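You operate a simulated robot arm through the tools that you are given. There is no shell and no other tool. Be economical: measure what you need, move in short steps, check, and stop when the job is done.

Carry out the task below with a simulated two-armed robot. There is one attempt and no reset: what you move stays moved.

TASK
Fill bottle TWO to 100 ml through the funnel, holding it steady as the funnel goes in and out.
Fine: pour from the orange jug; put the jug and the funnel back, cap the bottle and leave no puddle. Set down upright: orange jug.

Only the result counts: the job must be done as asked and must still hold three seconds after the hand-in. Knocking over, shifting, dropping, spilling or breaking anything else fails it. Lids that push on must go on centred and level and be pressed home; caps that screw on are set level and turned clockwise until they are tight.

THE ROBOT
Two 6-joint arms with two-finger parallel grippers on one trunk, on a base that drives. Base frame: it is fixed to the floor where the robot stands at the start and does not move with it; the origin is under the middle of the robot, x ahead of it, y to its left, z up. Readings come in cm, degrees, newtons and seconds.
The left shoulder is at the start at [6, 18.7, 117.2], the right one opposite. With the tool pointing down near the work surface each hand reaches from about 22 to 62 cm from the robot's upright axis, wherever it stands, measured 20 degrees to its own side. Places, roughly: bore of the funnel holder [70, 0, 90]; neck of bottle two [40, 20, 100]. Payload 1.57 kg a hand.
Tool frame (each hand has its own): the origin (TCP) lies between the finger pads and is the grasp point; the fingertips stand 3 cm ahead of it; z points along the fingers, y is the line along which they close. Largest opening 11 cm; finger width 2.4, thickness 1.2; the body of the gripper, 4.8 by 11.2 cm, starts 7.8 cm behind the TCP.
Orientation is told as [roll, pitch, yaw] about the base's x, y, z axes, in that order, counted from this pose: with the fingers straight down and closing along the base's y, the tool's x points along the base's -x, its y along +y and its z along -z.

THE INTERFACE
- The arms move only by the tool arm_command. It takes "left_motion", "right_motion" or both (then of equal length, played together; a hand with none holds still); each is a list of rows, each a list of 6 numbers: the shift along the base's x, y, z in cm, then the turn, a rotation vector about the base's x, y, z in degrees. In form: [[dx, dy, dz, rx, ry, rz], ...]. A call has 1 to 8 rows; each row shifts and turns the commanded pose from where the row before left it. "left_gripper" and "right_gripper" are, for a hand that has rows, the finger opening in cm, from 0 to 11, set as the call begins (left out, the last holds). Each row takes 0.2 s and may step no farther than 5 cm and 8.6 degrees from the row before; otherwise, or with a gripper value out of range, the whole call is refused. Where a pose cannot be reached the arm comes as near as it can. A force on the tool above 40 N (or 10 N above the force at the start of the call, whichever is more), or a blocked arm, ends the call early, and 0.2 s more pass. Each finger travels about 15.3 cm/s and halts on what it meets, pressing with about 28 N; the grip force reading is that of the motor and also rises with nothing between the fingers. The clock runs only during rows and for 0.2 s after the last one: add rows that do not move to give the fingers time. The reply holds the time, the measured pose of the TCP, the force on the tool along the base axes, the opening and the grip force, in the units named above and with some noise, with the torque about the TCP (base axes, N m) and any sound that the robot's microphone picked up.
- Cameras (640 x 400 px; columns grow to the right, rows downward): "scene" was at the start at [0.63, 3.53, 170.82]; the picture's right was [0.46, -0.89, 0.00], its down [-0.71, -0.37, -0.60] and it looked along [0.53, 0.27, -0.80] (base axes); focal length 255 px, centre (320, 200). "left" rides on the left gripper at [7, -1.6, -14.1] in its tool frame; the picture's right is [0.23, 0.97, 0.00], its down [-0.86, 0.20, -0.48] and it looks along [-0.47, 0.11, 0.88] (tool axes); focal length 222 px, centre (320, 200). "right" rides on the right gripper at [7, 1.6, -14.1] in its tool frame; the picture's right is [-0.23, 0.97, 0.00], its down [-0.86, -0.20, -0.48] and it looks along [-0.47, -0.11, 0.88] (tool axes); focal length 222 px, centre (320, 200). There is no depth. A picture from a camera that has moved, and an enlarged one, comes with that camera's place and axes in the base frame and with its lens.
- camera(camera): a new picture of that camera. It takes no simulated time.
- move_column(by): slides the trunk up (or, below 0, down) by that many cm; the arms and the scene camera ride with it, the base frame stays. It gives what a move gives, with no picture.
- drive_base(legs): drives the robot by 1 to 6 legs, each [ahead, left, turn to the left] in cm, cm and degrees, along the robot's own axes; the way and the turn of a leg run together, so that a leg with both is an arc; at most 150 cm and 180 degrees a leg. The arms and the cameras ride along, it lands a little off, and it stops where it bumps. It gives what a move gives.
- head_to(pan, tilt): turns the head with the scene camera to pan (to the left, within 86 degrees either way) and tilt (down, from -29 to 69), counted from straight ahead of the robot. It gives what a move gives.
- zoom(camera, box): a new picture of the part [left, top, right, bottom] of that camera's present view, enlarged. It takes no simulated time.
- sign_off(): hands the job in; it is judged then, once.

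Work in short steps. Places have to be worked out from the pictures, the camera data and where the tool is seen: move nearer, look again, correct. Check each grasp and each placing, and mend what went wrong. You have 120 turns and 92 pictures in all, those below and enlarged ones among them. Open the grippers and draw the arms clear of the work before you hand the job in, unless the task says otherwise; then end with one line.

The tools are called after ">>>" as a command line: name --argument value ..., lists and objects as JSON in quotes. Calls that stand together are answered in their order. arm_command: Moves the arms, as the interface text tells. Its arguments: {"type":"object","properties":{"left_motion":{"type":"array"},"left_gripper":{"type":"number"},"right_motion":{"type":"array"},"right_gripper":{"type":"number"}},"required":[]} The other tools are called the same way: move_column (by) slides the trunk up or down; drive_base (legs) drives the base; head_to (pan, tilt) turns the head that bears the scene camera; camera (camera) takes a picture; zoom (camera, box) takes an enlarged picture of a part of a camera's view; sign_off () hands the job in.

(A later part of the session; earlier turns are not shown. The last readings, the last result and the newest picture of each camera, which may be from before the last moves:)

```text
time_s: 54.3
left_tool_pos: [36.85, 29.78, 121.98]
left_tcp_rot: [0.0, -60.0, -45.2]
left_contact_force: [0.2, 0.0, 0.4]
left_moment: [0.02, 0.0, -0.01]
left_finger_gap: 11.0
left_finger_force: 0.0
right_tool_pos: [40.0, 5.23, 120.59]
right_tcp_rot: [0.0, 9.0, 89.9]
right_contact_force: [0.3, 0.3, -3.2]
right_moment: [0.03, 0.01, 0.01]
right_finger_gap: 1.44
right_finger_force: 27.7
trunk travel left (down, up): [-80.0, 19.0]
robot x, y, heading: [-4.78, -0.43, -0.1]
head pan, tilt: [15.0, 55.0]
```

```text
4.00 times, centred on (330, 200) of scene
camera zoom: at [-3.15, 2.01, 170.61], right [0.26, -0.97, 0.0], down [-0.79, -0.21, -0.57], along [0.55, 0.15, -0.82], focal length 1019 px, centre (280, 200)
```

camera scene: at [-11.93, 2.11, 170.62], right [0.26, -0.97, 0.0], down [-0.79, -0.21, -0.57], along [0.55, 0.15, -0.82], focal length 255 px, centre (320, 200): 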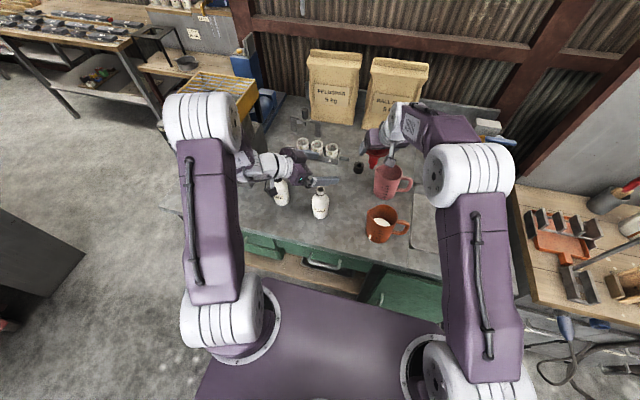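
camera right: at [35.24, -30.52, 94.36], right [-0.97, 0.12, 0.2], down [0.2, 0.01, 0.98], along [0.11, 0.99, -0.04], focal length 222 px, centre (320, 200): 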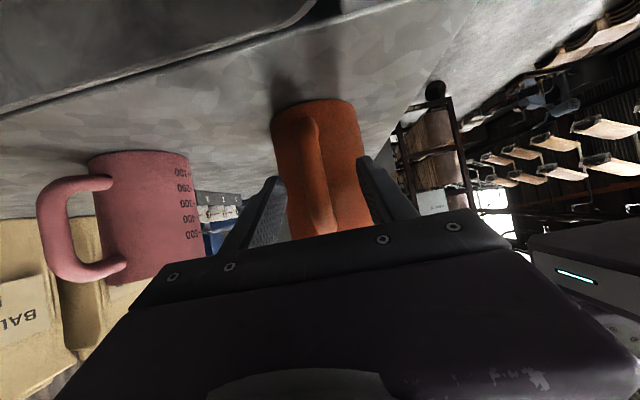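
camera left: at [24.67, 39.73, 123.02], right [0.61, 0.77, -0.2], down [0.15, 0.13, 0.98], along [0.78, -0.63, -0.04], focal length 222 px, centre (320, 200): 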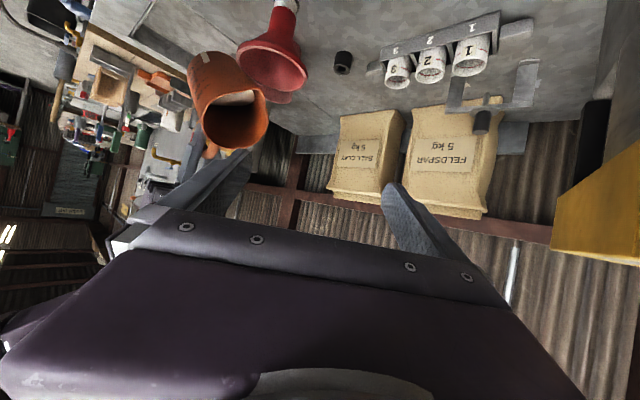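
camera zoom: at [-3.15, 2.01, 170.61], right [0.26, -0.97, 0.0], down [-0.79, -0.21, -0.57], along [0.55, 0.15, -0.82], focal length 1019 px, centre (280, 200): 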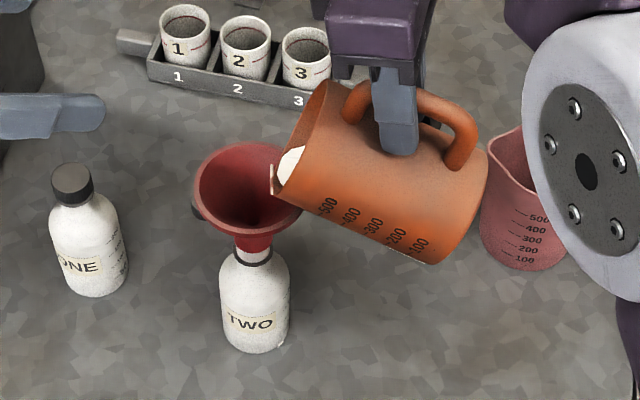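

Stream lands well inside. From the jug geometry, ~50 ml leaves by 74°. Tilt on slowly to 74° and hold.

>>> arm_command --right_motion '[[0, 0.24, 0.18, -1.25, 0, 0], [0, 0.23, 0.18, -1.25, 0, 0], [0, 0, 0, 0, 0, 0], [0, 0, 0, 0, 0, 0], [0, 0, 0, 0, 0, 0], [0, 0, 0, 0, 0, 0], [0, 0, 0, 0, 0, 0], [0, 0, 0, 0, 0, 0]]'

>>> arm_command --right_motion '[[0, 0.24, 0.17, -1.25, 0, 0], [0, 0.24, 0.16, -1.25, 0, 0], [0, 0, 0, 0, 0, 0], [0, 0, 0, 0, 0, 0], [0, 0, 0, 0, 0, 0], [0, 0, 0, 0, 0, 0], [0, 0, 0, 0, 0, 0], [0, 0, 0, 0, 0, 0]]'

>>> zoom --camera "left" --box '[190, 20, 310, 140]'

```text
time_s: 56.1
left_tool_pos: [36.82, 29.74, 121.91]
left_tcp_rot: [-0.1, -60.1, -45.2]
left_contact_force: [0.7, -0.2, 0.9]
left_moment: [0.0, 0.04, 0.0]
left_finger_gap: 11.02
left_finger_force: 0.0
right_tool_pos: [40.0, 5.75, 120.74]
right_tcp_rot: [-0.1, 11.4, 89.8]
right_contact_force: [0.1, 0.5, -3.6]
right_moment: [0.03, 0.02, 0.01]
right_finger_gap: 1.44
right_finger_force: 28.1
trunk travel left (down, up): [-80.0, 19.0]
robot x, y, heading: [-4.34, -0.02, -0.4]
head pan, tilt: [15.0, 55.0]
```

```text
time_s: 57.9
left_tool_pos: [37.02, 29.71, 122.02]
left_tcp_rot: [0.0, -60.0, -45.2]
left_contact_force: [0.0, 0.7, 0.1]
left_moment: [-0.03, 0.01, 0.03]
left_finger_gap: 10.99
left_finger_force: 0.1
right_tool_pos: [40.0, 6.23, 121.01]
right_tcp_rot: [-0.1, 14.0, 89.8]
right_contact_force: [0.8, 0.0, -2.6]
right_moment: [0.02, 0.0, -0.03]
right_finger_gap: 1.45
right_finger_force: 28.2
trunk travel left (down, up): [-80.0, 19.0]
robot x, y, heading: [-4.45, 0.11, -0.1]
head pan, tilt: [15.0, 55.0]
```

```text
3.33 times, centred on (250, 80) of left
camera zoom: at [24.66, 39.72, 123.02], right [0.61, 0.77, -0.2], down [0.15, 0.13, 0.98], along [0.78, -0.63, -0.04], focal length 740 px, centre (553, 600)
```

zoom: 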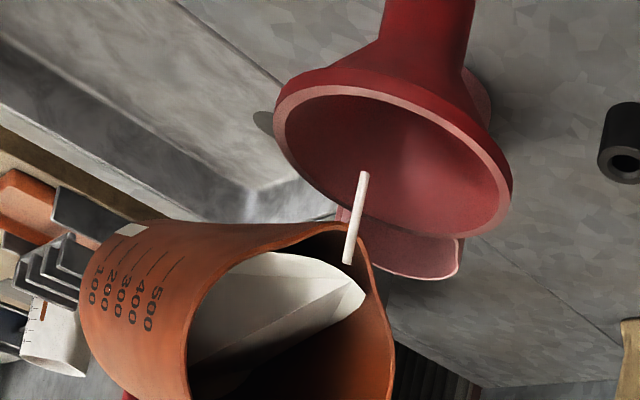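

Still flowing. I'll stop the pour here, hold briefly over the funnel for drips, retreat and right the jug to weigh it properly.

>>> arm_command --right_motion '[[0, -0.95, -0.69, 5, 0, 0], [0, -0.9, -0.78, 5, 0, 0], [0, -0.98, -1.03, 6, 0, 0], [0, -0.61, -0.73, 4, 0, 0], [0, -0.8, -1.18, 6, 0, 0], [0, 0, 0, 0, 0, 0], [0, 0, 0, 0, 0, 0], [0, 0, 0, 0, 0, 0]]'

>>> arm_command --right_motion '[[0, -3, 0, 0, 0, 0], [0, -3.5, 0, 0, 0, 0], [0, -3.5, 0, 0, 0, 0], [0, -1, 0, 8, 0, 0], [0, -1, 0, 8, 0, 0], [0, -1, 0, 8, 0, 0], [0, 0, 0, 8, 0, 0], [0, 0, 0, 8, 0, 0]]'

>>> arm_command --right_motion '[[0, 0, 0, 8, 0, 0], [0, 0, 0, 0, 0, 0]]'

>>> arm_command --right_motion '[[0, 0, 0, 0, 0, 0]]'

>>> arm_command --right_motion '[[0, 0, 0, 0, 0, 0]]'

>>> arm_command --right_motion '[[0, 0, 0, 0, 0, 0]]'

>>> arm_command --right_motion '[[0, 0, 0, 0, 0, 0]]'

>>> arm_command --right_motion '[[0, 0, 0, 0, 0, 0]]'

>>> arm_command --right_motion '[[0, 0, 0, 0, 0, 0]]'

>>> arm_command --right_motion '[[0, 0, 0, 0, 0, 0]]'

>>> zoom --camera "scene" --box '[250, 150, 410, 250]'

```text
time_s: 59.7
left_tool_pos: [36.86, 29.66, 122.05]
left_tcp_rot: [0.0, -60.0, -45.2]
left_contact_force: [0.3, -0.6, 0.7]
left_moment: [-0.02, 0.01, 0.01]
left_finger_gap: 10.98
left_finger_force: 0.1
right_tool_pos: [39.83, 1.87, 116.78]
right_tcp_rot: [-0.1, -12.0, 89.8]
right_contact_force: [0.3, 0.3, -3.7]
right_moment: [0.0, -0.01, -0.02]
right_finger_gap: 1.43
right_finger_force: 27.7
trunk travel left (down, up): [-80.0, 19.0]
robot x, y, heading: [-3.82, -0.26, -0.4]
head pan, tilt: [15.0, 55.0]
```

```text
time_s: 61.5
left_tool_pos: [36.87, 29.57, 121.97]
left_tcp_rot: [0.0, -59.9, -45.2]
left_contact_force: [1.1, -0.3, 0.5]
left_moment: [0.04, 0.03, 0.01]
left_finger_gap: 11.04
left_finger_force: 0.1
right_tool_pos: [40.07, -11.15, 116.72]
right_tcp_rot: [0.1, -52.2, 89.7]
right_contact_force: [-0.6, 0.1, -3.1]
right_moment: [-0.17, -0.02, -0.03]
right_finger_gap: 1.45
right_finger_force: 27.6
trunk travel left (down, up): [-80.0, 19.0]
robot x, y, heading: [-3.97, -0.15, 0.2]
head pan, tilt: [15.0, 55.0]
```

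```text
time_s: 62.1
left_tool_pos: [37.0, 29.72, 122.09]
left_tcp_rot: [0.0, -60.1, -45.2]
left_contact_force: [0.1, -0.4, -0.1]
left_moment: [0.03, -0.02, -0.03]
left_finger_gap: 10.99
left_finger_force: 0.1
right_tool_pos: [40.03, -11.05, 116.69]
right_tcp_rot: [0.2, -60.1, 89.6]
right_contact_force: [0.7, -1.0, -3.4]
right_moment: [-0.22, 0.0, -0.01]
right_finger_gap: 1.42
right_finger_force: 28.4
trunk travel left (down, up): [-80.0, 19.0]
robot x, y, heading: [-3.74, 0.25, -0.1]
head pan, tilt: [15.0, 55.0]
```

```text
time_s: 62.5
left_tool_pos: [36.89, 29.62, 122.01]
left_tcp_rot: [0.0, -59.9, -45.2]
left_contact_force: [-0.5, 0.1, 0.1]
left_moment: [0.0, 0.02, -0.03]
left_finger_gap: 11.0
left_finger_force: 0.0
right_tool_pos: [39.99, -11.12, 116.7]
right_tcp_rot: [0.2, -60.1, 89.7]
right_contact_force: [-0.4, -0.7, -2.4]
right_moment: [-0.17, 0.0, 0.03]
right_finger_gap: 1.46
right_finger_force: 28.0
trunk travel left (down, up): [-80.0, 19.0]
robot x, y, heading: [-3.81, -0.25, -0.3]
head pan, tilt: [15.0, 55.0]
```

```text
time_s: 62.9
left_tool_pos: [36.94, 29.77, 121.99]
left_tcp_rot: [0.1, -60.1, -45.2]
left_contact_force: [0.2, 0.7, 0.2]
left_moment: [0.01, -0.01, 0.0]
left_finger_gap: 10.98
left_finger_force: 0.0
right_tool_pos: [40.06, -11.02, 116.58]
right_tcp_rot: [0.2, -60.0, 89.6]
right_contact_force: [-0.5, 0.2, -2.7]
right_moment: [-0.19, 0.02, 0.0]
right_finger_gap: 1.44
right_finger_force: 28.3
trunk travel left (down, up): [-80.0, 19.0]
robot x, y, heading: [-3.96, -0.19, -0.1]
head pan, tilt: [15.0, 55.0]
```

```text
time_s: 63.3
left_tool_pos: [36.91, 29.65, 121.93]
left_tcp_rot: [0.0, -60.0, -45.3]
left_contact_force: [-0.7, -0.2, 1.0]
left_moment: [-0.02, -0.01, 0.0]
left_finger_gap: 11.01
left_finger_force: 0.0
right_tool_pos: [40.11, -11.13, 116.64]
right_tcp_rot: [0.3, -59.9, 89.6]
right_contact_force: [-0.6, -0.7, -3.3]
right_moment: [-0.2, 0.01, 0.0]
right_finger_gap: 1.42
right_finger_force: 28.0
trunk travel left (down, up): [-80.0, 19.0]
robot x, y, heading: [-4.24, -0.11, 0.0]
head pan, tilt: [15.0, 55.0]
```

```text
time_s: 63.7
left_tool_pos: [36.89, 29.75, 121.97]
left_tcp_rot: [-0.1, -60.0, -45.2]
left_contact_force: [-0.5, 0.0, -0.1]
left_moment: [0.01, -0.03, 0.01]
left_finger_gap: 11.0
left_finger_force: 0.1
right_tool_pos: [39.96, -11.03, 116.76]
right_tcp_rot: [0.2, -60.0, 89.7]
right_contact_force: [-0.5, 0.4, -2.7]
right_moment: [-0.16, 0.01, -0.04]
right_finger_gap: 1.45
right_finger_force: 28.0
trunk travel left (down, up): [-80.0, 19.0]
robot x, y, heading: [-4.12, 0.1, -0.3]
head pan, tilt: [15.0, 55.0]
```

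```text
time_s: 64.1
left_tool_pos: [36.91, 29.76, 121.96]
left_tcp_rot: [0.0, -60.1, -45.2]
left_contact_force: [-0.7, -0.8, 0.1]
left_moment: [-0.01, 0.01, -0.02]
left_finger_gap: 11.0
left_finger_force: 0.0
right_tool_pos: [39.98, -11.03, 116.61]
right_tcp_rot: [0.1, -60.0, 89.7]
right_contact_force: [0.0, 0.2, -2.9]
right_moment: [-0.21, 0.01, -0.01]
right_finger_gap: 1.44
right_finger_force: 27.2
trunk travel left (down, up): [-80.0, 19.0]
robot x, y, heading: [-4.01, 0.08, 0.0]
head pan, tilt: [15.0, 55.0]
```

```text
time_s: 64.5
left_tool_pos: [37.02, 29.87, 121.97]
left_tcp_rot: [0.0, -60.0, -45.2]
left_contact_force: [-0.3, -1.5, 0.6]
left_moment: [0.01, 0.02, -0.02]
left_finger_gap: 11.01
left_finger_force: 0.1
right_tool_pos: [39.97, -11.0, 116.68]
right_tcp_rot: [0.1, -60.1, 89.6]
right_contact_force: [0.8, -0.2, -2.8]
right_moment: [-0.15, -0.04, -0.04]
right_finger_gap: 1.44
right_finger_force: 28.2
trunk travel left (down, up): [-80.0, 19.0]
robot x, y, heading: [-4.64, -0.08, -0.4]
head pan, tilt: [15.0, 55.0]
```

```text
time_s: 64.9
left_tool_pos: [36.9, 29.66, 121.95]
left_tcp_rot: [0.0, -60.0, -45.1]
left_contact_force: [-0.6, 0.3, 0.5]
left_moment: [0.03, -0.04, -0.01]
left_finger_gap: 11.01
left_finger_force: 0.0
right_tool_pos: [40.03, -11.04, 116.77]
right_tcp_rot: [0.2, -60.0, 89.5]
right_contact_force: [0.1, 0.0, -2.9]
right_moment: [-0.22, -0.01, -0.03]
right_finger_gap: 1.45
right_finger_force: 27.9
trunk travel left (down, up): [-80.0, 19.0]
robot x, y, heading: [-4.28, 0.05, -0.2]
head pan, tilt: [15.0, 55.0]
```

```text
4.00 times, centred on (330, 200) of scene
camera zoom: at [-3.15, 1.99, 170.61], right [0.26, -0.97, 0.0], down [-0.79, -0.21, -0.57], along [0.55, 0.15, -0.82], focal length 1019 px, centre (280, 200)
```

zoom: 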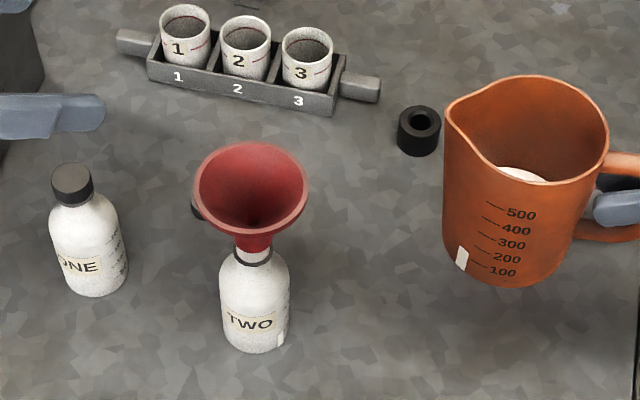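

Weighing suggests ~55–65 ml poured. I also notice a white level strip on the jug and now one on the bottle — zooming in to read it against the graduations.

>>> zoom --camera "scene" --box '[303, 208, 327, 240]'

>>> zoom --camera "scene" --box '[355, 185, 403, 225]'

```text
12.50 times, centred on (315, 224) of scene
camera zoom: at [-3.15, 1.99, 170.61], right [0.26, -0.97, 0.0], down [-0.79, -0.21, -0.57], along [0.55, 0.15, -0.82], focal length 3185 px, centre (382, -100)
```

zoom: 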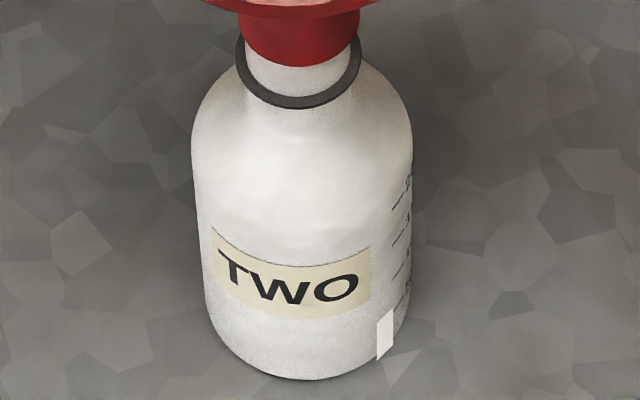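

```text
10.00 times, centred on (379, 205) of scene
camera zoom: at [-3.15, 1.99, 170.61], right [0.26, -0.97, 0.0], down [-0.79, -0.21, -0.57], along [0.55, 0.15, -0.82], focal length 2548 px, centre (-270, 150)
```

zoom: 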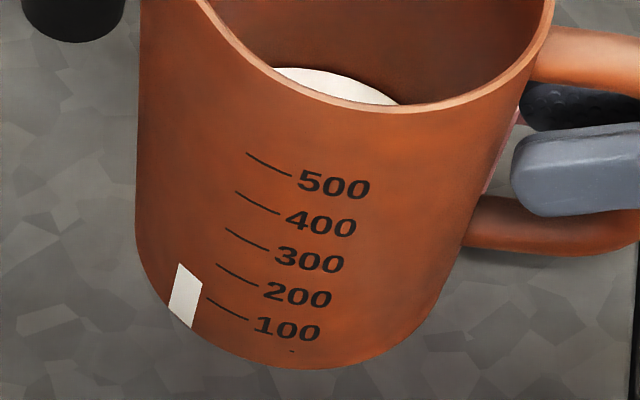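

Excellent: the strips read ~50 ml in bottle two and ~145 in the jug. Another ~50 ml needed. Return to the funnel and tilt to 73°.

>>> arm_command --right_motion '[[0, 0, 0, -8, 0, 0], [0, 0, 0, -8, 0, 0], [0, 0, 0, -8, 0, 0], [0, 0, 0, -8, 0, 0], [0, 0, 0, -8, 0, 0], [0, 0, 0, -8, 0, 0], [0, 3, 0, 0, 0, 0], [0, 3, 0, 0, 0, 0]]'

>>> arm_command --right_motion '[[0, 3, 0, 0, 0, 0], [0, 3.1, 0, 0, 0, 0], [0, 1, 0, 0, 0, 0], [0, 0.8, 1.18, -6, 0, 0], [0, 0.61, 0.73, -4, 0, 0], [0, 0.98, 1.03, -6, 0, 0], [0, 0.9, 0.78, -5, 0, 0]]'

>>> arm_command --right_motion '[[0, 0.48, 0.35, -2.5, 0, 0], [0, 0.3, 0.22, -1.5, 0, 0], [0, 0, 0, 0, 0, 0], [0, 0, 0, 0, 0, 0], [0, 0, 0, 0, 0, 0]]'

>>> zoom --camera "scene" --box '[290, 180, 354, 240]'

```text
time_s: 66.7
left_tool_pos: [36.94, 29.8, 122.03]
left_tcp_rot: [0.0, -59.9, -45.1]
left_contact_force: [-0.3, -0.1, 0.0]
left_moment: [0.02, 0.05, -0.04]
left_finger_gap: 11.01
left_finger_force: 0.0
right_tool_pos: [40.1, -4.7, 116.95]
right_tcp_rot: [-0.2, -11.9, 89.8]
right_contact_force: [-0.1, 0.1, -2.5]
right_moment: [-0.07, -0.01, 0.01]
right_finger_gap: 1.44
right_finger_force: 28.0
trunk travel left (down, up): [-80.0, 19.0]
robot x, y, heading: [-4.56, 0.31, -0.2]
head pan, tilt: [15.0, 55.0]
```

```text
time_s: 68.3
left_tool_pos: [36.81, 29.85, 121.88]
left_tcp_rot: [-0.1, -60.0, -45.1]
left_contact_force: [0.7, 0.0, 0.0]
left_moment: [-0.03, 0.01, 0.04]
left_finger_gap: 10.98
left_finger_force: 0.1
right_tool_pos: [40.01, 5.45, 120.31]
right_tcp_rot: [-0.1, 9.2, 89.9]
right_contact_force: [-0.4, -0.2, -2.6]
right_moment: [-0.01, 0.0, -0.05]
right_finger_gap: 1.45
right_finger_force: 27.8
trunk travel left (down, up): [-80.0, 19.0]
robot x, y, heading: [-4.17, 0.11, -0.5]
head pan, tilt: [15.0, 55.0]
```

```text
time_s: 69.5
left_tool_pos: [36.94, 29.66, 121.96]
left_tcp_rot: [0.0, -60.1, -45.2]
left_contact_force: [-0.1, 0.0, 0.1]
left_moment: [0.02, 0.02, 0.02]
left_finger_gap: 11.01
left_finger_force: 0.1
right_tool_pos: [39.93, 6.24, 121.03]
right_tcp_rot: [-0.1, 13.0, 89.9]
right_contact_force: [-0.1, -0.1, -2.9]
right_moment: [0.02, -0.03, -0.04]
right_finger_gap: 1.48
right_finger_force: 28.0
trunk travel left (down, up): [-80.0, 19.0]
robot x, y, heading: [-4.28, 0.06, -0.1]
head pan, tilt: [15.0, 55.0]
```

```text
6.67 times, centred on (322, 210) of scene
camera zoom: at [-3.15, 2.07, 170.61], right [0.26, -0.97, 0.0], down [-0.79, -0.21, -0.57], along [0.55, 0.15, -0.82], focal length 1699 px, centre (307, 133)
```

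zoom: 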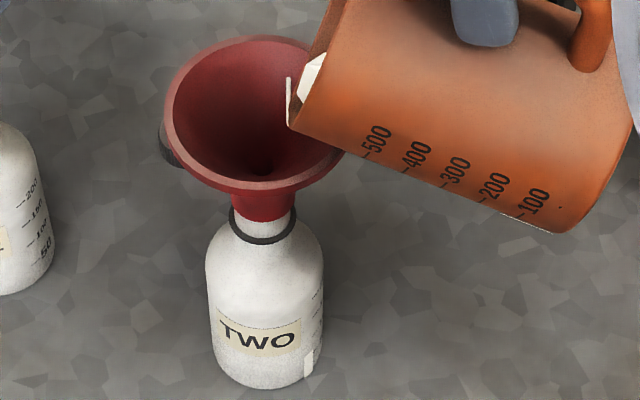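

Flowing again. Hold ~1.5 s and read the strip.

>>> arm_command --right_motion '[[0, 0, 0, 0, 0, 0], [0, 0, 0, 0, 0, 0], [0, 0, 0, 0, 0, 0], [0, 0, 0, 0, 0, 0], [0, 0, 0, 0, 0, 0], [0, 0, 0, 0, 0, 0]]'

>>> zoom --camera "scene" --box '[303, 208, 327, 240]'

```text
time_s: 70.9
left_tool_pos: [36.96, 29.75, 122.03]
left_tcp_rot: [0.0, -60.0, -45.2]
left_contact_force: [-0.3, 0.5, 0.3]
left_moment: [0.0, 0.0, 0.02]
left_finger_gap: 11.01
left_finger_force: 0.0
right_tool_pos: [39.95, 6.21, 120.87]
right_tcp_rot: [-0.1, 13.0, 89.8]
right_contact_force: [0.5, 0.4, -3.2]
right_moment: [0.03, 0.0, 0.0]
right_finger_gap: 1.43
right_finger_force: 28.1
trunk travel left (down, up): [-80.0, 19.0]
robot x, y, heading: [-4.58, -0.21, -0.3]
head pan, tilt: [15.0, 55.0]
```

```text
12.50 times, centred on (315, 224) of scene
camera zoom: at [-3.16, 2.01, 170.61], right [0.26, -0.97, 0.0], down [-0.79, -0.21, -0.57], along [0.55, 0.15, -0.82], focal length 3185 px, centre (382, -100)
```

zoom: 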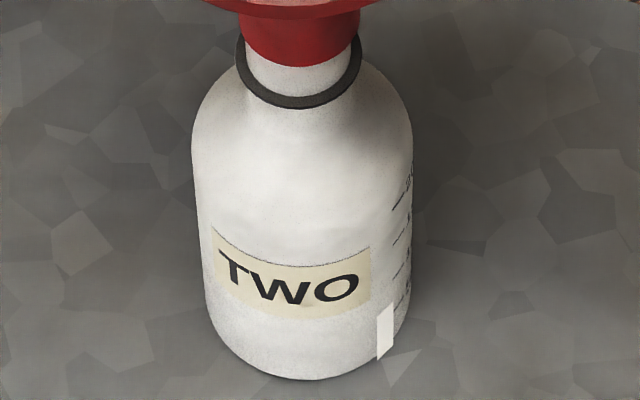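

Strip ≈ 60 ml; flow at 73° is nearly spent. Tilt to 76° and hold 2 s.

>>> arm_command --right_motion '[[0, 0.3, 0.2, -1.5, 0, 0], [0, 0.3, 0.19, -1.5, 0, 0], [0, 0, 0, 0, 0, 0], [0, 0, 0, 0, 0, 0], [0, 0, 0, 0, 0, 0], [0, 0, 0, 0, 0, 0], [0, 0, 0, 0, 0, 0], [0, 0, 0, 0, 0, 0]]'

>>> zoom --camera "scene" --box '[303, 208, 327, 240]'

```text
time_s: 72.7
left_tool_pos: [36.93, 29.71, 122.07]
left_tcp_rot: [-0.1, -60.0, -45.2]
left_contact_force: [-0.1, -0.8, -0.1]
left_moment: [0.02, 0.01, -0.03]
left_finger_gap: 11.0
left_finger_force: 0.2
right_tool_pos: [39.97, 6.75, 121.34]
right_tcp_rot: [-0.1, 16.0, 89.7]
right_contact_force: [-0.6, -0.2, -2.7]
right_moment: [0.04, 0.0, 0.01]
right_finger_gap: 1.45
right_finger_force: 28.0
trunk travel left (down, up): [-80.0, 19.0]
robot x, y, heading: [-4.25, 0.14, -0.5]
head pan, tilt: [15.0, 55.0]
```

```text
12.50 times, centred on (315, 224) of scene
camera zoom: at [-3.16, 2.03, 170.61], right [0.26, -0.97, 0.0], down [-0.79, -0.21, -0.57], along [0.55, 0.15, -0.82], focal length 3185 px, centre (382, -100)
```

zoom: 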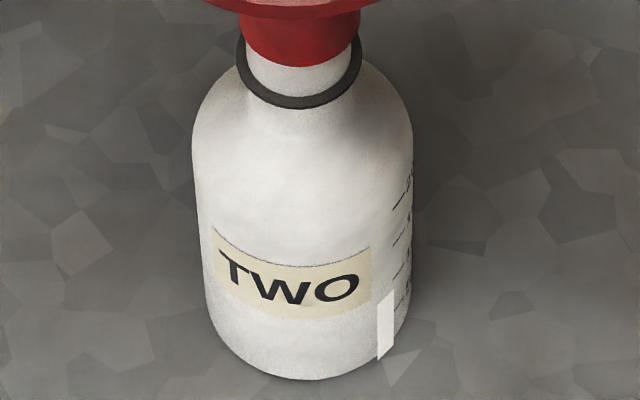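

Strip ≈ 78 ml. Hold about 1.2 s more and read again.

>>> arm_command --right_motion '[[0, 0, 0, 0, 0, 0], [0, 0, 0, 0, 0, 0], [0, 0, 0, 0, 0, 0], [0, 0, 0, 0, 0, 0], [0, 0, 0, 0, 0, 0]]'

>>> zoom --camera "scene" --box '[315, 220, 325, 240]'

```text
time_s: 73.9
left_tool_pos: [36.87, 29.84, 121.96]
left_tcp_rot: [0.0, -60.0, -45.2]
left_contact_force: [0.0, -0.4, -0.1]
left_moment: [-0.01, 0.02, 0.0]
left_finger_gap: 10.98
left_finger_force: 0.0
right_tool_pos: [39.88, 6.69, 121.31]
right_tcp_rot: [-0.1, 16.0, 89.8]
right_contact_force: [-0.2, -1.2, -3.1]
right_moment: [0.04, -0.01, 0.02]
right_finger_gap: 1.44
right_finger_force: 28.3
trunk travel left (down, up): [-80.0, 19.0]
robot x, y, heading: [-4.26, 0.02, -0.1]
head pan, tilt: [15.0, 55.0]
```

```text
16.00 times, centred on (320, 230) of scene
camera zoom: at [-3.16, 2.02, 170.61], right [0.26, -0.97, 0.0], down [-0.79, -0.21, -0.57], along [0.55, 0.15, -0.82], focal length 4077 px, centre (320, -280)
```

zoom: 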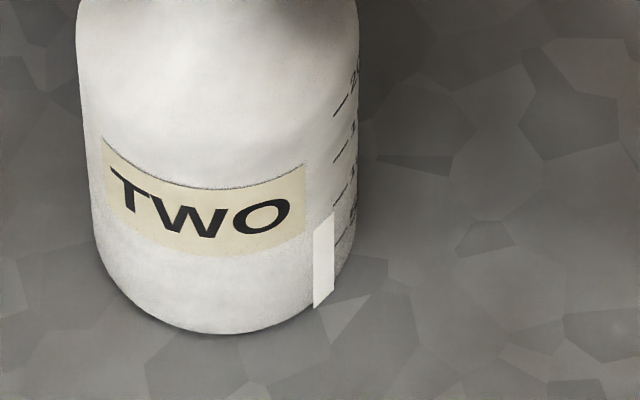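

Strip ≈ 94 ml with stream and funnel film still to arrive. Tilt back now, staying over the funnel, and read again.

>>> arm_command --right_motion '[[0, -0.4, -0.26, 2, 0, 0], [0, -0.57, -0.42, 3, 0, 0], [0, -0.93, -0.72, 5, 0, 0], [0, -0.9, -0.85, 5, 0, 0], [0, 0, 0, 0, 0, 0], [0, 0, 0, 0, 0, 0], [0, 0, 0, 0, 0, 0]]'

>>> zoom --camera "scene" --box '[315, 220, 325, 240]'

```text
time_s: 75.5
left_tool_pos: [36.89, 29.6, 122.06]
left_tcp_rot: [-0.1, -60.0, -45.3]
left_contact_force: [0.4, -0.4, 0.3]
left_moment: [0.0, 0.01, -0.02]
left_finger_gap: 11.01
left_finger_force: 0.0
right_tool_pos: [39.74, 3.91, 119.1]
right_tcp_rot: [-0.1, 1.0, 89.8]
right_contact_force: [0.0, -0.7, -3.5]
right_moment: [0.0, 0.01, 0.01]
right_finger_gap: 1.46
right_finger_force: 27.5
trunk travel left (down, up): [-80.0, 19.0]
robot x, y, heading: [-4.34, 0.06, -0.3]
head pan, tilt: [15.0, 55.0]
```

```text
16.00 times, centred on (320, 230) of scene
camera zoom: at [-3.17, 1.96, 170.62], right [0.26, -0.97, 0.0], down [-0.79, -0.21, -0.57], along [0.55, 0.15, -0.82], focal length 4077 px, centre (320, -280)
```

zoom: 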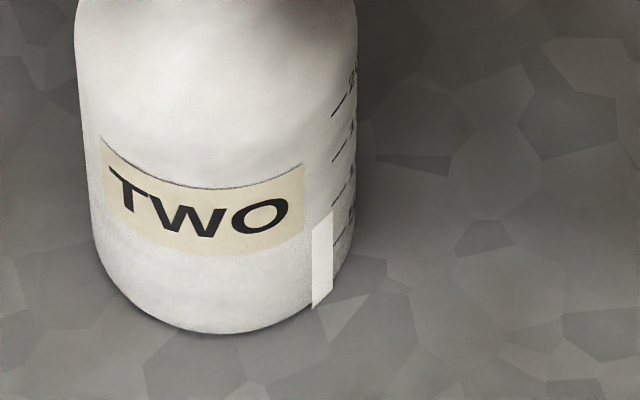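

Strip sits at ~98–100 ml. Done pouring. Retreat, right the jug and drive back.

>>> arm_command --right_motion '[[0, -0.48, -0.53, 3, 0, 0], [0, -0.61, -0.73, 4, 0, 0], [0, -0.8, -1.18, 6, 0, 0], [0, 0, 0, 0, 0, 0], [0, 0, 0, 0, 0, 0], [0, -3, 0, 0, 0, 0], [0, -3.5, 0, 0, 0, 0], [0, -3.5, 0, 0, 0, 0]]'

>>> arm_command --right_motion '[[0, -1, 0, 8, 0, 0], [0, -1, 0, 8, 0, 0], [1, -1, 0, 8, 0, 0], [1, -1, 0, 8, 0, 0], [1, 0, 0, 8, 0, 0], [1, 0, 0, 8, 0, 0], [1, 0, 0, 0, 0, 0]]'

>>> drive_base --legs '[[-9, 0, 0]]'

```text
time_s: 77.3
left_tool_pos: [36.9, 29.59, 122.04]
left_tcp_rot: [0.0, -59.9, -45.3]
left_contact_force: [-0.6, 0.0, -0.4]
left_moment: [-0.01, 0.0, 0.0]
left_finger_gap: 11.01
left_finger_force: 0.0
right_tool_pos: [40.05, -7.89, 116.55]
right_tcp_rot: [-0.2, -12.0, 89.8]
right_contact_force: [0.8, -1.3, -3.2]
right_moment: [-0.01, -0.01, -0.01]
right_finger_gap: 1.45
right_finger_force: 27.9
trunk travel left (down, up): [-80.0, 19.0]
robot x, y, heading: [-4.24, -0.07, -0.1]
head pan, tilt: [15.0, 55.0]
```

```text
time_s: 78.9
left_tool_pos: [37.0, 29.72, 121.92]
left_tcp_rot: [0.0, -60.0, -45.1]
left_contact_force: [-0.3, 0.3, -0.2]
left_moment: [0.03, 0.03, -0.01]
left_finger_gap: 10.99
left_finger_force: 0.1
right_tool_pos: [44.94, -11.94, 116.71]
right_tcp_rot: [0.2, -60.0, 89.6]
right_contact_force: [0.1, -0.4, -1.4]
right_moment: [-0.17, 0.01, 0.0]
right_finger_gap: 1.41
right_finger_force: 28.0
trunk travel left (down, up): [-80.0, 19.0]
robot x, y, heading: [-4.17, -0.23, -0.2]
head pan, tilt: [15.0, 55.0]
```

```text
time_s: 80.0
left_tool_pos: [28.42, 29.71, 121.95]
left_tcp_rot: [-0.2, -60.0, -45.2]
left_contact_force: [0.8, 0.9, -0.2]
left_moment: [0.01, 0.02, -0.02]
left_finger_gap: 10.98
left_finger_force: 0.1
right_tool_pos: [36.31, -12.07, 116.7]
right_tcp_rot: [0.5, -60.0, 89.3]
right_contact_force: [-0.2, -0.4, -2.5]
right_moment: [-0.13, 0.07, -0.01]
right_finger_gap: 1.47
right_finger_force: 27.8
trunk travel left (down, up): [-80.0, 19.0]
robot x, y, heading: [-13.47, 0.11, -0.4]
head pan, tilt: [15.0, 55.0]
```

Lower the jug onto its original spot.

>>> arm_command --right_motion '[[0.3, -1.4, -3, 0, 0, 0], [0.3, -1.3, -4, 0, 0, 0], [0, 0, -4, 0, 0, 0], [0, 0, -4, 0, 0, 0], [0, 0, -4, 0, 0, 0], [0, 0, -2.5, 0, 0, 0], [0, 0, -1, 0, 0, 0]]'

>>> zoom --camera "scene" --box '[340, 180, 440, 255]'

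```text
time_s: 81.6
left_tool_pos: [28.09, 29.68, 122.06]
left_tcp_rot: [-0.1, -60.0, -45.3]
left_contact_force: [0.2, -0.3, -1.3]
left_moment: [0.03, -0.04, 0.04]
left_finger_gap: 10.98
left_finger_force: 0.1
right_tool_pos: [36.59, -14.78, 94.18]
right_tcp_rot: [0.4, -59.9, 89.5]
right_contact_force: [0.3, -0.1, -2.4]
right_moment: [-0.16, -0.01, -0.03]
right_finger_gap: 1.42
right_finger_force: 28.4
trunk travel left (down, up): [-80.0, 19.0]
robot x, y, heading: [-13.0, 0.5, -0.3]
head pan, tilt: [15.0, 55.0]
```

```text
5.33 times, centred on (390, 218) of scene
camera zoom: at [-11.99, 2.03, 170.62], right [0.25, -0.97, 0.0], down [-0.79, -0.21, -0.57], along [0.55, 0.15, -0.82], focal length 1359 px, centre (-53, 107)
```

zoom: 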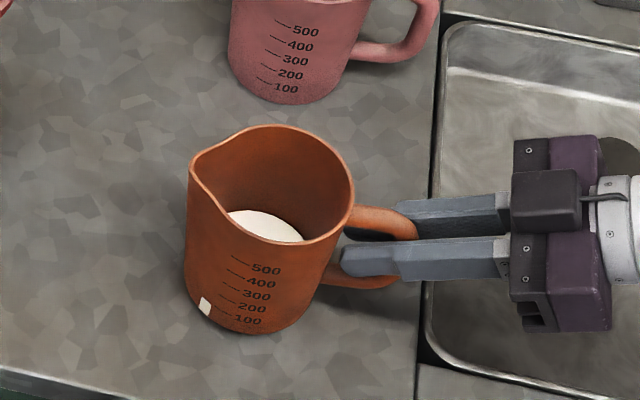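

About 1 cm above the bench. Finish lowering gently.

>>> arm_command --right_motion '[[0.25, 0, -0.4, 0, 0, 0], [0, 0, -0.3, 0, 0, 0], [0, 0, -0.15, 0, 0, 0], [0, 0, -0.1, 0, 0, 0]]'

```text
time_s: 82.6
left_tool_pos: [27.93, 29.6, 122.11]
left_tcp_rot: [0.1, -60.1, -45.5]
left_contact_force: [0.4, 0.2, -0.4]
left_moment: [0.01, 0.01, 0.01]
left_finger_gap: 10.97
left_finger_force: 0.0
right_tool_pos: [36.85, -14.71, 93.46]
right_tcp_rot: [0.0, -60.0, 89.7]
right_contact_force: [0.0, -1.1, 6.0]
right_moment: [0.8, -0.04, -0.01]
right_finger_gap: 1.42
right_finger_force: 28.0
trunk travel left (down, up): [-80.0, 19.0]
robot x, y, heading: [-13.09, -0.35, -0.3]
head pan, tilt: [15.0, 55.0]
```

Contact with the bench. Release and withdraw along the hand axis.

>>> arm_command --right_motion '[[0, 0, 0, 0, 0, 0], [0, 0, 0, 0, 0, 0], [0, 0, 0, 0, 0, 0]]' --right_gripper 6

>>> arm_command --right_motion '[[0, -1.3, 0.75, 0, 0, 0], [0, -2.1, 1.3, 0, 0, 0], [0, -2.1, 1.3, 0, 0, 0], [0.2, -1, 3, 0, 0, 0], [0.2, 0, 4, 0, 0, 0], [0.2, 0, 4.5, 0, 0, 0], [0.2, 0, 4.5, 0, 0, 0], [0, 0, 4, 0, 0, 0]]'

>>> zoom --camera "scene" --box '[220, 110, 460, 260]'

```text
time_s: 83.4
left_tool_pos: [28.0, 29.6, 122.06]
left_tcp_rot: [0.0, -60.1, -45.3]
left_contact_force: [1.0, 0.7, -0.3]
left_moment: [-0.02, 0.02, -0.01]
left_finger_gap: 10.99
left_finger_force: 0.2
right_tool_pos: [36.89, -14.59, 93.28]
right_tcp_rot: [0.2, -60.0, 89.5]
right_contact_force: [-0.6, -0.1, 0.4]
right_moment: [-0.01, 0.0, 0.01]
right_finger_gap: 5.98
right_finger_force: 0.0
trunk travel left (down, up): [-80.0, 19.0]
robot x, y, heading: [-13.21, 0.01, -0.3]
head pan, tilt: [15.0, 55.0]
```

```text
time_s: 85.2
left_tool_pos: [28.05, 29.65, 122.04]
left_tcp_rot: [0.0, -60.0, -45.5]
left_contact_force: [-0.7, -0.9, 0.3]
left_moment: [0.02, 0.02, 0.02]
left_finger_gap: 11.0
left_finger_force: 0.0
right_tool_pos: [37.55, -21.18, 116.68]
right_tcp_rot: [0.2, -59.9, 89.5]
right_contact_force: [-0.3, -0.7, 0.3]
right_moment: [-0.02, 0.01, 0.0]
right_finger_gap: 5.96
right_finger_force: 0.2
trunk travel left (down, up): [-80.0, 19.0]
robot x, y, heading: [-13.2, 0.3, -0.5]
head pan, tilt: [15.0, 55.0]
```

```text
2.67 times, centred on (340, 185) of scene
camera zoom: at [-12.19, 2.09, 170.61], right [0.25, -0.97, 0.0], down [-0.79, -0.21, -0.57], along [0.56, 0.14, -0.82], focal length 680 px, centre (267, 240)
```

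zoom: 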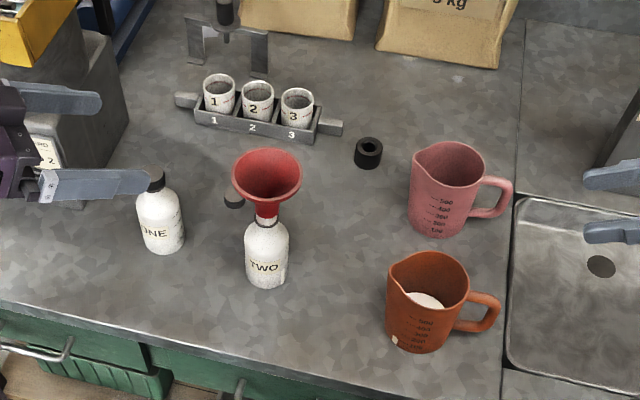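

Jug is back, upright. Left hand retraces its path to grip bottle two again (same lateral line, jaws open).

>>> arm_command --left_motion '[[1.6, -2.6, 0, 0, 0, 0], [1.7, -2.7, 0, 0, 0, 0], [2.0, -2.2, -4, 0, 0, 0], [1.6, -2, -4, 0, 0, 0], [1.5, -1.6, -4, 0, 0, 0], [1, -1, -3, 0, 0, 0], [0.8, -0.8, -3, 0, 0, 0], [0.6, -0.6, -3, 0, 0, 0]]'

>>> camera --camera "left"

```text
time_s: 87.0
left_tool_pos: [38.86, 16.18, 101.03]
left_tcp_rot: [0.0, -59.9, -45.3]
left_contact_force: [0.0, 0.5, 0.2]
left_moment: [-0.02, -0.04, 0.0]
left_finger_gap: 10.99
left_finger_force: 0.1
right_tool_pos: [37.77, -21.37, 116.67]
right_tcp_rot: [0.3, -60.0, 89.4]
right_contact_force: [0.3, 0.5, 0.3]
right_moment: [0.01, 0.03, -0.01]
right_finger_gap: 5.99
right_finger_force: 0.0
trunk travel left (down, up): [-80.0, 19.0]
robot x, y, heading: [-13.41, 0.23, -0.3]
head pan, tilt: [15.0, 55.0]
```

```text
19 pictures are left
camera left: at [26.59, 26.17, 102.04], right [0.61, 0.77, -0.2], down [0.15, 0.13, 0.98], along [0.78, -0.63, -0.04], focal length 222 px, centre (320, 200)
```

left: 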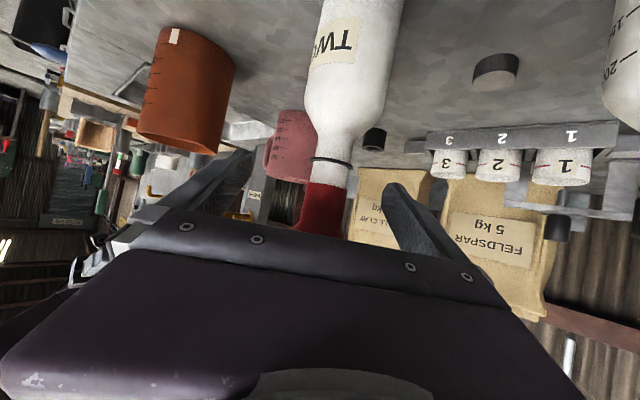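

Neck is ~0.5 cm to the right of the jaw centre. Correct while descending, then grip.

>>> arm_command --left_motion '[[0.5, 0, -2, 0, 0, 0], [0.5, 0.1, -2, 0, 0, 0], [0.4, -0.4, -2, 0, 0, 0], [0.4, -0.4, -1.5, 0, 0, 0], [0.2, -0.3, -1, 0, 0, 0]]'

>>> zoom --camera "left" --box '[180, 60, 460, 260]'

```text
time_s: 88.2
left_tool_pos: [40.8, 15.28, 92.5]
left_tcp_rot: [-0.1, -60.0, -45.2]
left_contact_force: [1.2, 0.3, 0.1]
left_moment: [-0.01, 0.03, -0.01]
left_finger_gap: 11.0
left_finger_force: 0.0
right_tool_pos: [37.65, -21.53, 116.67]
right_tcp_rot: [0.2, -60.0, 89.5]
right_contact_force: [-0.3, 0.0, -0.6]
right_moment: [-0.01, 0.02, 0.02]
right_finger_gap: 5.98
right_finger_force: 0.1
trunk travel left (down, up): [-80.0, 19.0]
robot x, y, heading: [-13.1, 0.24, -0.3]
head pan, tilt: [15.0, 55.0]
```

```text
2.00 times, centred on (320, 160) of left
camera zoom: at [28.66, 25.21, 93.6], right [0.61, 0.76, -0.2], down [0.15, 0.13, 0.98], along [0.77, -0.63, -0.04], focal length 444 px, centre (320, 280)
```

zoom: 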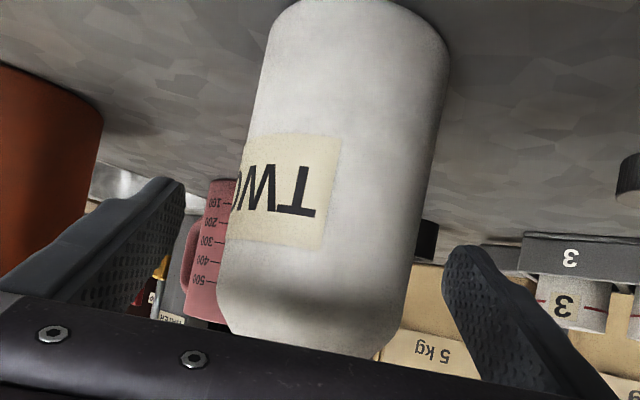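

Centred. Closing on the bottle; meanwhile the right hand reopens fully.

>>> arm_command --left_motion '[[0, 0, 0, 0, 0, 0], [0, 0, 0, 0, 0, 0], [0, 0, 0, 0, 0, 0]]' --left_gripper 5 --right_motion '[[0, 0, 0, 0, 0, 0], [0, 0, 0, 0, 0, 0], [0, 0, 0, 0, 0, 0]]' --right_gripper 11

```text
time_s: 89.0
left_tool_pos: [40.82, 15.12, 92.6]
left_tcp_rot: [-0.2, -60.0, -45.2]
left_contact_force: [-0.9, -0.2, 0.2]
left_moment: [0.0, -0.01, 0.0]
left_finger_gap: 6.07
left_finger_force: 28.0
right_tool_pos: [37.66, -21.41, 116.72]
right_tcp_rot: [0.3, -60.1, 89.4]
right_contact_force: [-0.1, 0.0, 0.5]
right_moment: [-0.02, 0.0, -0.02]
right_finger_gap: 10.98
right_finger_force: 0.0
trunk travel left (down, up): [-80.0, 19.0]
robot x, y, heading: [-13.43, 0.15, -0.3]
head pan, tilt: [15.0, 55.0]
```

Bottle held again. Right hand returns by the reverse path to the funnel pre-grasp pose.

>>> arm_command --right_motion '[[0, 0, 0.5, -7.5, 0, 0], [0, 0, 0.5, -7.5, 0, 0], [0, 0, 0.5, -7.5, 0, 0], [0, 0, 0.5, -7.5, 0, 0], [-0.3, 3.5, 0, 0, 0, -7.72], [-0.3, 3.5, 0, 0, 0, -7.72], [-0.3, 3.5, 0, 0, 0, -7.72], [-0.3, 3.5, 0, 0, 0, -7.72]]'

>>> arm_command --right_motion '[[-0.6, 4.1, -0.5, 0, 0, -7.72], [-0.6, 4.1, -0.5, 0, 0, -7.72], [-0.6, 4.1, -0.5, 0, 0, -7.72], [-0.6, 4.1, -0.6, 0, 0, -7.72], [-0.6, 4.1, -0.6, 0, 0, -7.72]]'

>>> camera --camera "right"

```text
time_s: 90.8
left_tool_pos: [40.77, 15.25, 92.61]
left_tcp_rot: [-0.3, -60.0, -45.2]
left_contact_force: [-1.0, 1.3, 0.1]
left_moment: [0.04, 0.02, -0.02]
left_finger_gap: 6.08
left_finger_force: 27.9
right_tool_pos: [36.48, -6.94, 118.7]
right_tcp_rot: [-0.3, -30.1, 58.9]
right_contact_force: [0.5, -0.1, 0.3]
right_moment: [-0.01, 0.03, -0.02]
right_finger_gap: 11.0
right_finger_force: 0.1
trunk travel left (down, up): [-80.0, 19.0]
robot x, y, heading: [-13.04, -0.18, -0.2]
head pan, tilt: [15.0, 55.0]
```

```text
time_s: 92.0
left_tool_pos: [40.83, 15.27, 92.48]
left_tcp_rot: [-0.3, -60.2, -45.1]
left_contact_force: [-1.0, 1.3, 0.7]
left_moment: [0.14, -0.03, -0.05]
left_finger_gap: 6.08
left_finger_force: 27.3
right_tool_pos: [33.41, 13.6, 115.96]
right_tcp_rot: [-0.2, -30.0, 20.3]
right_contact_force: [-0.4, 0.1, -0.7]
right_moment: [-0.02, 0.01, 0.0]
right_finger_gap: 11.02
right_finger_force: 0.0
trunk travel left (down, up): [-80.0, 19.0]
robot x, y, heading: [-13.04, -0.1, -0.2]
head pan, tilt: [15.0, 55.0]
```

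```text
17 pictures are left
camera right: at [20.53, 10.54, 124.74], right [-0.15, 0.98, 0.11], down [0.54, -0.01, 0.84], along [0.83, 0.19, -0.53], focal length 222 px, centre (320, 200)
```

right: 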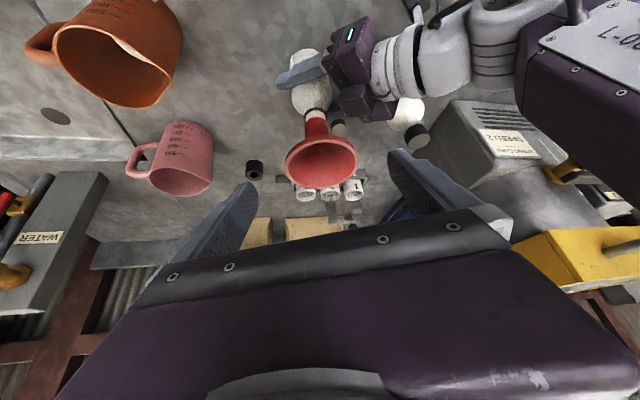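

View matches the earlier release view. Advance onto the rim and grip.

>>> arm_command --right_motion '[[1.4, 0.4, -2.6, 0, 0, 0], [1.4, 0.4, -2.5, 0, 0, 0], [1.4, 0.4, -2.3, 0, 0, 0], [1.2, 0.4, -2, 0, 0, 0]]'

>>> arm_command --right_motion '[[0, 0, 0, 0, 0, 0], [0, 0, 0, 0, 0, 0], [0, 0, 0, 0, 0, 0]]' --right_gripper 7.6

>>> camera --camera "right"

```text
time_s: 93.0
left_tool_pos: [40.82, 15.33, 92.51]
left_tcp_rot: [-0.2, -60.0, -45.2]
left_contact_force: [0.7, -0.3, -0.3]
left_moment: [0.0, -0.08, 0.0]
left_finger_gap: 6.1
left_finger_force: 27.7
right_tool_pos: [38.8, 14.95, 106.5]
right_tcp_rot: [-0.1, -29.9, 20.2]
right_contact_force: [-0.3, 0.5, -0.4]
right_moment: [0.01, -0.01, 0.01]
right_finger_gap: 11.0
right_finger_force: 0.1
trunk travel left (down, up): [-80.0, 19.0]
robot x, y, heading: [-13.52, 0.14, -0.2]
head pan, tilt: [15.0, 55.0]
```

```text
time_s: 93.8
left_tool_pos: [40.81, 15.21, 92.58]
left_tcp_rot: [-0.2, -60.1, -45.2]
left_contact_force: [0.3, 0.2, -0.2]
left_moment: [0.0, -0.04, -0.03]
left_finger_gap: 6.09
left_finger_force: 28.2
right_tool_pos: [38.88, 14.74, 106.45]
right_tcp_rot: [-0.2, -30.1, 20.2]
right_contact_force: [0.3, 0.1, 0.3]
right_moment: [0.0, 0.02, -0.03]
right_finger_gap: 8.47
right_finger_force: 28.1
trunk travel left (down, up): [-80.0, 19.0]
robot x, y, heading: [-13.41, 0.23, -0.4]
head pan, tilt: [15.0, 55.0]
```

```text
16 pictures are left
camera right: at [26.02, 11.75, 115.43], right [-0.15, 0.98, 0.11], down [0.54, -0.01, 0.84], along [0.83, 0.19, -0.53], focal length 222 px, centre (320, 200)
```

right: 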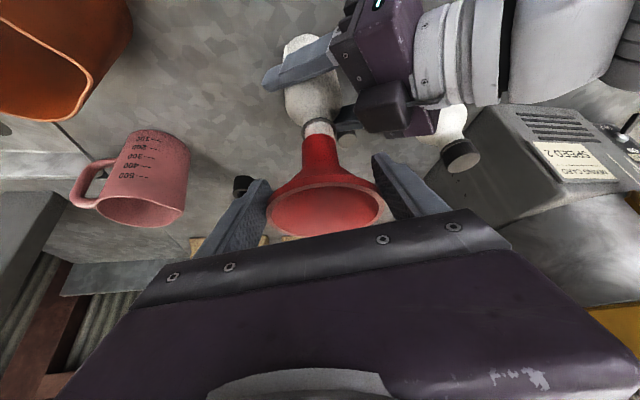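

Gripped. Lift the funnel straight up slowly, pausing above the mouth for drips.

>>> arm_command --right_motion '[[0, 0, 0.5, 0, 0, 0], [0, 0, 0.7, 0, 0, 0], [0, 0, 0.8, 0, 0, 0], [0, 0, 0.8, 0, 0, 0], [0, 0, 0.8, 0, 0, 0], [0, 0, 0, 0, 0, 0], [0, 0, 0, 0, 0, 0], [0, 0, 0, 0, 0, 0]]'

>>> arm_command --right_motion '[[0, 0, 0, 0, 0, 0], [0, 0, 0, 0, 0, 0], [0, 0, 0, 0, 0, 0], [0, 0, 1, 0, 0, 0], [0, 0, 1.5, 0, 0, 0], [0, 0, 2, 0, 0, 0]]'

>>> camera --camera "right"

```text
time_s: 95.6
left_tool_pos: [40.93, 15.06, 92.63]
left_tcp_rot: [-0.1, -60.0, -45.1]
left_contact_force: [0.4, -0.3, 0.7]
left_moment: [0.02, -0.1, 0.04]
left_finger_gap: 6.08
left_finger_force: 28.2
right_tool_pos: [38.92, 14.85, 110.16]
right_tcp_rot: [-0.2, -29.9, 20.4]
right_contact_force: [-0.6, 0.9, -0.8]
right_moment: [-0.01, -0.03, -0.03]
right_finger_gap: 8.46
right_finger_force: 27.5
trunk travel left (down, up): [-80.0, 19.0]
robot x, y, heading: [-12.8, 0.06, 0.0]
head pan, tilt: [15.0, 55.0]
```

```text
time_s: 97.0
left_tool_pos: [40.86, 15.2, 92.59]
left_tcp_rot: [-0.2, -60.0, -45.1]
left_contact_force: [-0.1, 1.0, 0.4]
left_moment: [0.06, -0.1, 0.03]
left_finger_gap: 6.09
left_finger_force: 28.0
right_tool_pos: [38.75, 14.76, 114.76]
right_tcp_rot: [-0.1, -30.0, 20.2]
right_contact_force: [-0.3, 0.3, -1.1]
right_moment: [0.05, 0.03, 0.0]
right_finger_gap: 8.51
right_finger_force: 28.3
trunk travel left (down, up): [-80.0, 19.0]
robot x, y, heading: [-13.23, -0.42, -0.3]
head pan, tilt: [15.0, 55.0]
```

```text
15 pictures are left
camera right: at [25.95, 11.71, 123.66], right [-0.15, 0.98, 0.11], down [0.54, -0.01, 0.84], along [0.83, 0.19, -0.53], focal length 222 px, centre (320, 200)
```

right: 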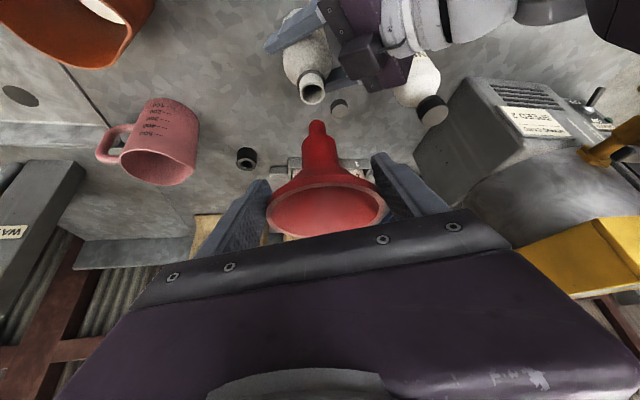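

Funnel is out cleanly. Move it aside, then release the bottle with the left hand and raise that hand.

>>> arm_command --right_motion '[[1.8, -2, 0.3, 0, 0, 0], [1.9, -2.5, 0, 0, 0, 0], [1.9, -2.5, 0, 0, 0, 0], [1.9, -2.5, 0, 0, 0, 0], [1.9, -1, 0, 0, 0, 0], [1.9, 0, 0, 0, 0, 0]]'

>>> arm_command --left_motion '[[0, 0, 0, 0, 0, 0], [0, 0, 0, 0, 0, 0], [0, 0, 0, 0, 0, 0]]' --left_gripper 11

>>> arm_command --left_motion '[[-0.3, 0.3, 2, 0, 0, 0], [-0.4, 0.4, 2.5, 0, 0, 0], [-0.4, 0.4, 3, 0, 0, 0], [-0.5, 0.5, 3.5, 0, 0, 0], [-1, 1.5, 4, 0, 0, 0], [-1.5, 2, 5, 0, 0, 0], [-1.5, 3, 5, 0, 0, 0], [-1.5, 3, 4, 0, 0, 0]]'

>>> drive_base --legs '[[12, 0, 0]]'

```text
time_s: 98.4
left_tool_pos: [40.85, 15.18, 92.64]
left_tcp_rot: [-0.2, -60.1, -45.1]
left_contact_force: [-0.1, 0.0, 0.1]
left_moment: [-0.02, -0.06, 0.02]
left_finger_gap: 6.09
left_finger_force: 27.5
right_tool_pos: [50.15, 4.48, 114.96]
right_tcp_rot: [-0.1, -30.0, 20.3]
right_contact_force: [0.1, 0.3, -0.9]
right_moment: [0.03, 0.01, 0.01]
right_finger_gap: 8.5
right_finger_force: 28.0
trunk travel left (down, up): [-80.0, 19.0]
robot x, y, heading: [-13.18, -0.12, -0.2]
head pan, tilt: [15.0, 55.0]
```

```text
time_s: 99.2
left_tool_pos: [40.91, 15.16, 92.55]
left_tcp_rot: [-0.3, -60.0, -45.1]
left_contact_force: [-0.1, -0.5, 0.2]
left_moment: [-0.04, -0.02, 0.01]
left_finger_gap: 11.03
left_finger_force: 0.0
right_tool_pos: [50.19, 4.5, 115.03]
right_tcp_rot: [-0.2, -29.9, 20.1]
right_contact_force: [0.9, -0.5, -0.7]
right_moment: [-0.02, -0.01, 0.0]
right_finger_gap: 8.47
right_finger_force: 28.7
trunk travel left (down, up): [-80.0, 19.0]
robot x, y, heading: [-13.42, 0.29, -0.3]
head pan, tilt: [15.0, 55.0]
```

```text
refused: row 6 steps farther than a row can; nothing moved
```

```text
time_s: 100.4
left_tool_pos: [52.72, 15.02, 92.7]
left_tcp_rot: [0.0, -60.0, -45.4]
left_contact_force: [0.6, 0.2, 0.1]
left_moment: [0.03, 0.0, -0.03]
left_finger_gap: 11.01
left_finger_force: 0.0
right_tool_pos: [61.91, 4.29, 115.21]
right_tcp_rot: [-0.1, -30.1, 20.1]
right_contact_force: [0.1, -0.1, -0.4]
right_moment: [0.0, 0.0, 0.0]
right_finger_gap: 8.48
right_finger_force: 27.9
trunk travel left (down, up): [-80.0, 19.0]
robot x, y, heading: [-1.03, -0.43, -0.5]
head pan, tilt: [15.0, 55.0]
```

The left raise was refused, yet the drive ran: the left hand was swept forward at bottle height. Look immediately.

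>>> camera --camera "scene"

```text
14 pictures are left
camera scene: at [-0.34, 1.97, 170.62], right [0.25, -0.97, 0.0], down [-0.79, -0.21, -0.57], along [0.56, 0.14, -0.82], focal length 255 px, centre (320, 200)
```

scene: 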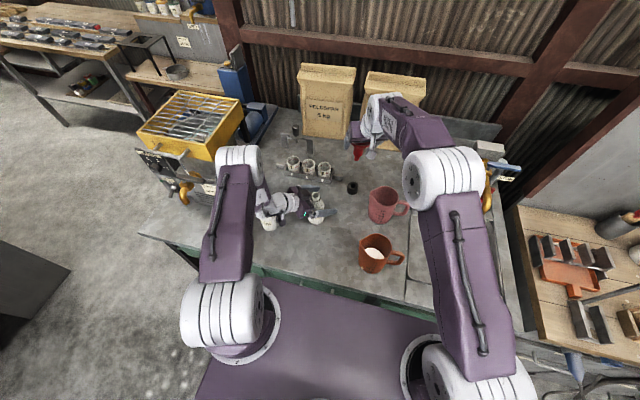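

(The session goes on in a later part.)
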